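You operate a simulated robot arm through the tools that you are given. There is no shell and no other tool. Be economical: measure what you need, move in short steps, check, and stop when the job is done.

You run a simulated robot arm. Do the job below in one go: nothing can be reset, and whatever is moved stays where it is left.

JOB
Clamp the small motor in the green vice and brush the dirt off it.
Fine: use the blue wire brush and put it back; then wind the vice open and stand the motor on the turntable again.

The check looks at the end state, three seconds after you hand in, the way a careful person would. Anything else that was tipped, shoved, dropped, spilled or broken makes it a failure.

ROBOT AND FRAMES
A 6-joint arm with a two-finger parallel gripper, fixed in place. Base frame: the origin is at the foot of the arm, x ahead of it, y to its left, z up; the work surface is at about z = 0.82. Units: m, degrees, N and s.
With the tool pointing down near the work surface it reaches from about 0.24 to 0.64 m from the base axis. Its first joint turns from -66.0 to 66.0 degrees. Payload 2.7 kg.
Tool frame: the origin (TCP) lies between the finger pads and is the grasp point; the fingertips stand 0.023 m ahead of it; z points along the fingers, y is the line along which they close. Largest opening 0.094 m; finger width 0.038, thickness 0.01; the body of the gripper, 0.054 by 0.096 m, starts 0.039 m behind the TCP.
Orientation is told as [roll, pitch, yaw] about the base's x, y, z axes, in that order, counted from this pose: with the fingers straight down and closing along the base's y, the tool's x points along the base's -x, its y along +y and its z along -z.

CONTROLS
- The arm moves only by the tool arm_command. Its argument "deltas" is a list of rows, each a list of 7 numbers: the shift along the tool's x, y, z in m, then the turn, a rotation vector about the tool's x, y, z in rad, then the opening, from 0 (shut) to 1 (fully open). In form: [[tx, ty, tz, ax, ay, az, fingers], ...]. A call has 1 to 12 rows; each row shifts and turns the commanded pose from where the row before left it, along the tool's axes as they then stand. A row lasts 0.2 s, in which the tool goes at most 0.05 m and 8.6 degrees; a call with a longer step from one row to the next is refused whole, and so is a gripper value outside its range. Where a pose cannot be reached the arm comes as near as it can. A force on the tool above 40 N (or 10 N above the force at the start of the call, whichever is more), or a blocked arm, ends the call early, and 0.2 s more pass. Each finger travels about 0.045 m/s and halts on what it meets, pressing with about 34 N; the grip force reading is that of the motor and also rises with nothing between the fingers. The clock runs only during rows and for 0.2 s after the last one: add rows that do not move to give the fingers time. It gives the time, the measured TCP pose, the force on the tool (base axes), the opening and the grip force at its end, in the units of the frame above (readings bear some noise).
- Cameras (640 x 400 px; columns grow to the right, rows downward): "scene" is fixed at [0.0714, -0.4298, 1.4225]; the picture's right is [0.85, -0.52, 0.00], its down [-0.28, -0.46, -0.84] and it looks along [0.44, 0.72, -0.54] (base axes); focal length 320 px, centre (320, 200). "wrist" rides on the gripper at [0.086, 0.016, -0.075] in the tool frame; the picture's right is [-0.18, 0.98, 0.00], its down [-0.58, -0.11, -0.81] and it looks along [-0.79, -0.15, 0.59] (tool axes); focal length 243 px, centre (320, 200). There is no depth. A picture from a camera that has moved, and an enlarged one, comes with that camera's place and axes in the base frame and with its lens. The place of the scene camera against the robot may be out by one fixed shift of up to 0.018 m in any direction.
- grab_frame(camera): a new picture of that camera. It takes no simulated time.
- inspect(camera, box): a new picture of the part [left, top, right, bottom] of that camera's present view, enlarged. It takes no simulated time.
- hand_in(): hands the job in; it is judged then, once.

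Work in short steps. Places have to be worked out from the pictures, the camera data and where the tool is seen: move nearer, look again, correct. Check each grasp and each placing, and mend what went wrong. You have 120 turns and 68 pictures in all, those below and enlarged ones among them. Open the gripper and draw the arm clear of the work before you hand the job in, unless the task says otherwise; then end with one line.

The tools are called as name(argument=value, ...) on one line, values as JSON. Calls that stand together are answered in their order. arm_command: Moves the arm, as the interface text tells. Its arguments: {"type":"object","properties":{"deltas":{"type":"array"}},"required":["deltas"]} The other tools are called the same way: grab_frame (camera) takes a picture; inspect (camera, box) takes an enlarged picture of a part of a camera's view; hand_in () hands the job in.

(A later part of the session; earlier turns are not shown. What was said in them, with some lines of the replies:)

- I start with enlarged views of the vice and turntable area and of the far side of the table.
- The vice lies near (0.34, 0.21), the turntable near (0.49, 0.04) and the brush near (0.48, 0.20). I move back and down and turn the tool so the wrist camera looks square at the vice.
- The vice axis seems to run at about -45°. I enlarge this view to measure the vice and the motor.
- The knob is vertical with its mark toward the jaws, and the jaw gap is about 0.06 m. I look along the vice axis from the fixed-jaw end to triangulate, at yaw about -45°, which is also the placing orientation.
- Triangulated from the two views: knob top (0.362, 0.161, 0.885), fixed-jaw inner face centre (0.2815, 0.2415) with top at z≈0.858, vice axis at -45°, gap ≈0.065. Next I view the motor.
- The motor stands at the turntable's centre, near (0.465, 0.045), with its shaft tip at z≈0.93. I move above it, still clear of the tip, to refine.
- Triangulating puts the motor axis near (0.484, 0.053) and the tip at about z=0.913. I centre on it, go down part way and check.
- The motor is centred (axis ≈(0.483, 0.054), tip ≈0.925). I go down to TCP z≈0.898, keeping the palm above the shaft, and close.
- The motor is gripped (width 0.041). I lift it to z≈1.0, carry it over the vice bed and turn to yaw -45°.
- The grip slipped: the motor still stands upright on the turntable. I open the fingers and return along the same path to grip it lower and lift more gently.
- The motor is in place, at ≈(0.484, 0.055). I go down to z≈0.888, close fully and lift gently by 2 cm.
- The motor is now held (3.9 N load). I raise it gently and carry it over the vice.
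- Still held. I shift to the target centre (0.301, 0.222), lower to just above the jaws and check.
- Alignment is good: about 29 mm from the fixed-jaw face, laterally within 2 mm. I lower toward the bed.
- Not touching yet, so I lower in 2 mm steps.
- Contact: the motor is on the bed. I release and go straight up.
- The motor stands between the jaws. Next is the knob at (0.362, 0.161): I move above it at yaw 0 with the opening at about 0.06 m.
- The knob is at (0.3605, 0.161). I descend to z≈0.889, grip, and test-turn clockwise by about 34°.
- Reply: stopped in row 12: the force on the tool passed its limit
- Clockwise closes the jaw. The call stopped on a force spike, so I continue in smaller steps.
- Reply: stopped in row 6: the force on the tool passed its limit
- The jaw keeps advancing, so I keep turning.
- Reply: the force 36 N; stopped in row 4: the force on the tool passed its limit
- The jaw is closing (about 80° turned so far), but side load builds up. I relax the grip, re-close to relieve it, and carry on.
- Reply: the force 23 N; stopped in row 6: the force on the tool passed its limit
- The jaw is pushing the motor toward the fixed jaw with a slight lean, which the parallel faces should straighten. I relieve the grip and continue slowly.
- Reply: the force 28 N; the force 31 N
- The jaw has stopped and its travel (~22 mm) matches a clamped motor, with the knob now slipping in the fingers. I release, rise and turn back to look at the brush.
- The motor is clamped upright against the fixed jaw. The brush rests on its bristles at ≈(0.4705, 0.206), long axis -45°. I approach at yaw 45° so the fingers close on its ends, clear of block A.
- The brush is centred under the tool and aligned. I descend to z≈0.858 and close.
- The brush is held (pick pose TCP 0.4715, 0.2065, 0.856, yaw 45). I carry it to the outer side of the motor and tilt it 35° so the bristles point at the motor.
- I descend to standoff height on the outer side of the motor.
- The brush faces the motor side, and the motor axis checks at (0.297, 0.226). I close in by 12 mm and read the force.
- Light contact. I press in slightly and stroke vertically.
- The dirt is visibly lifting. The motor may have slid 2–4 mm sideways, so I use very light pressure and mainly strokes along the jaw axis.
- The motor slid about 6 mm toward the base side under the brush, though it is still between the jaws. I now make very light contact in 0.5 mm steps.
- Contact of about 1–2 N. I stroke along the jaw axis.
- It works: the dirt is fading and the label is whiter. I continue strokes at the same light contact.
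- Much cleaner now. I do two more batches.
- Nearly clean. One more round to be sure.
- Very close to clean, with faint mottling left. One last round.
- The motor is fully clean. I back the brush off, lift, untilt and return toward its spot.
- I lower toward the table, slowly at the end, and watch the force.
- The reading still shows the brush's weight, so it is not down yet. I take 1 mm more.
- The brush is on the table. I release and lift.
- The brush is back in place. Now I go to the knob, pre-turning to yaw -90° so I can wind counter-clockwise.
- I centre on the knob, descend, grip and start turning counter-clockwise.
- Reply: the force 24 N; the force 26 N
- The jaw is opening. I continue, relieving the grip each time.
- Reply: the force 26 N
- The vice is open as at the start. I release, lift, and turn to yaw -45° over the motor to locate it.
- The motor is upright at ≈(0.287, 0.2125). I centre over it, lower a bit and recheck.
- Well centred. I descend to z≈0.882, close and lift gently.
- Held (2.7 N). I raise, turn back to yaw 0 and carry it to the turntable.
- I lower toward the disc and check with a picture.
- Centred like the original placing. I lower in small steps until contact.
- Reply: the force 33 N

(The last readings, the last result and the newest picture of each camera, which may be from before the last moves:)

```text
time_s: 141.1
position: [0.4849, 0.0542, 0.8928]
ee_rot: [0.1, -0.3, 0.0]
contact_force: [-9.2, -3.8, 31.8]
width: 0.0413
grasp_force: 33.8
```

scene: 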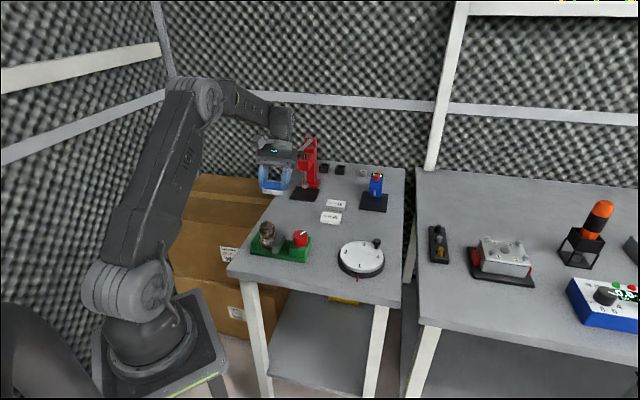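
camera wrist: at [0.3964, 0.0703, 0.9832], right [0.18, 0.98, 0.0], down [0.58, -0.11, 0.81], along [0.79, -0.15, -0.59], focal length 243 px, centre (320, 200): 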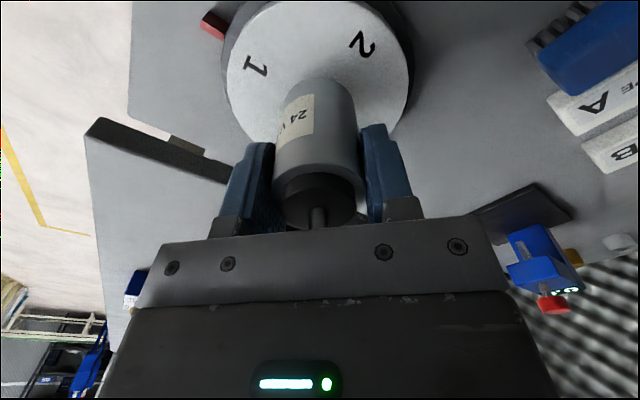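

In contact, slightly pressed. I ease up 1.5 mm, release and go straight up.

arm_command(deltas=[[0, 0, -0.002, 0, 0, 0, 0], [0, 0, 0, 0, 0, 0, 0.55], [0, 0, 0, 0, 0, 0, 0.8], [0, 0, 0, 0, 0, 0, 1], [0, 0, 0, 0, 0, 0, 1], [0, 0, 0, 0, 0, 0, 1], [0, 0, -0.02, 0, 0, 0, 1], [0, 0, -0.03, 0, 0, 0, 1], [0, 0, -0.045, 0, 0, 0, 1], [0, 0, -0.045, 0, 0, 0, 1], [0.045, 0, -0.02, 0, 0, 0, 1], [0.045, 0, -0.02, 0, 0, 0, 1]])

inspect(camera="scene", box=[220, 170, 412, 290])

grab_frame(camera="wrist")

```text
time_s: 143.7
position: [0.3906, 0.0561, 1.0734]
ee_rot: [0.1, 0.1, 0.0]
contact_force: [-0.2, -0.2, -0.4]
width: 0.0938
grasp_force: 0.0
```

```text
3.33 times, centred on (316, 230) of scene
camera zoom: at [0.0714, -0.4298, 1.4225], right [0.85, -0.52, 0.0], down [-0.28, -0.46, -0.84], along [0.44, 0.72, -0.54], focal length 1066 px, centre (333, 100)
```

zoom: 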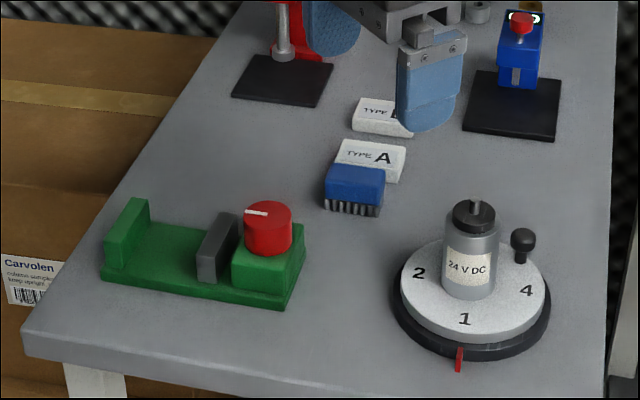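

```text
5 pictures are left
camera wrist: at [0.3041, 0.0715, 1.1471], right [0.18, 0.98, 0.0], down [0.58, -0.11, 0.81], along [0.79, -0.15, -0.59], focal length 243 px, centre (320, 200)
```

wrist: 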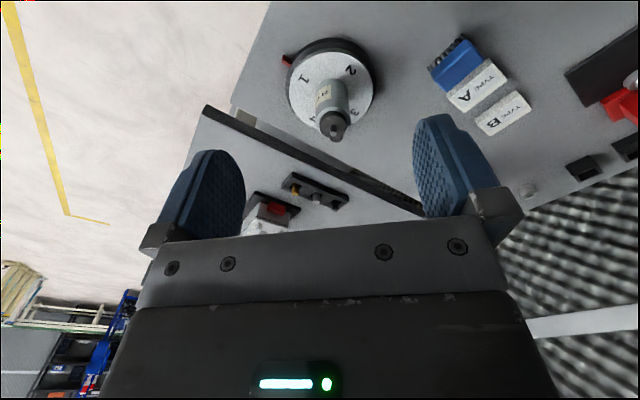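

The clean motor stands upright on the turntable, the vice is open, the brush is back in its spot, and the arm is clear with the gripper open. I hand in.

hand_in()

```text
The job is handed in.
```

I clamped the motor in the green vice, brushed it clean with the blue wire brush, put the brush back, wound the vice open and stood the motor upright on the turntable; in the last pictures nothing else looked disturbed.
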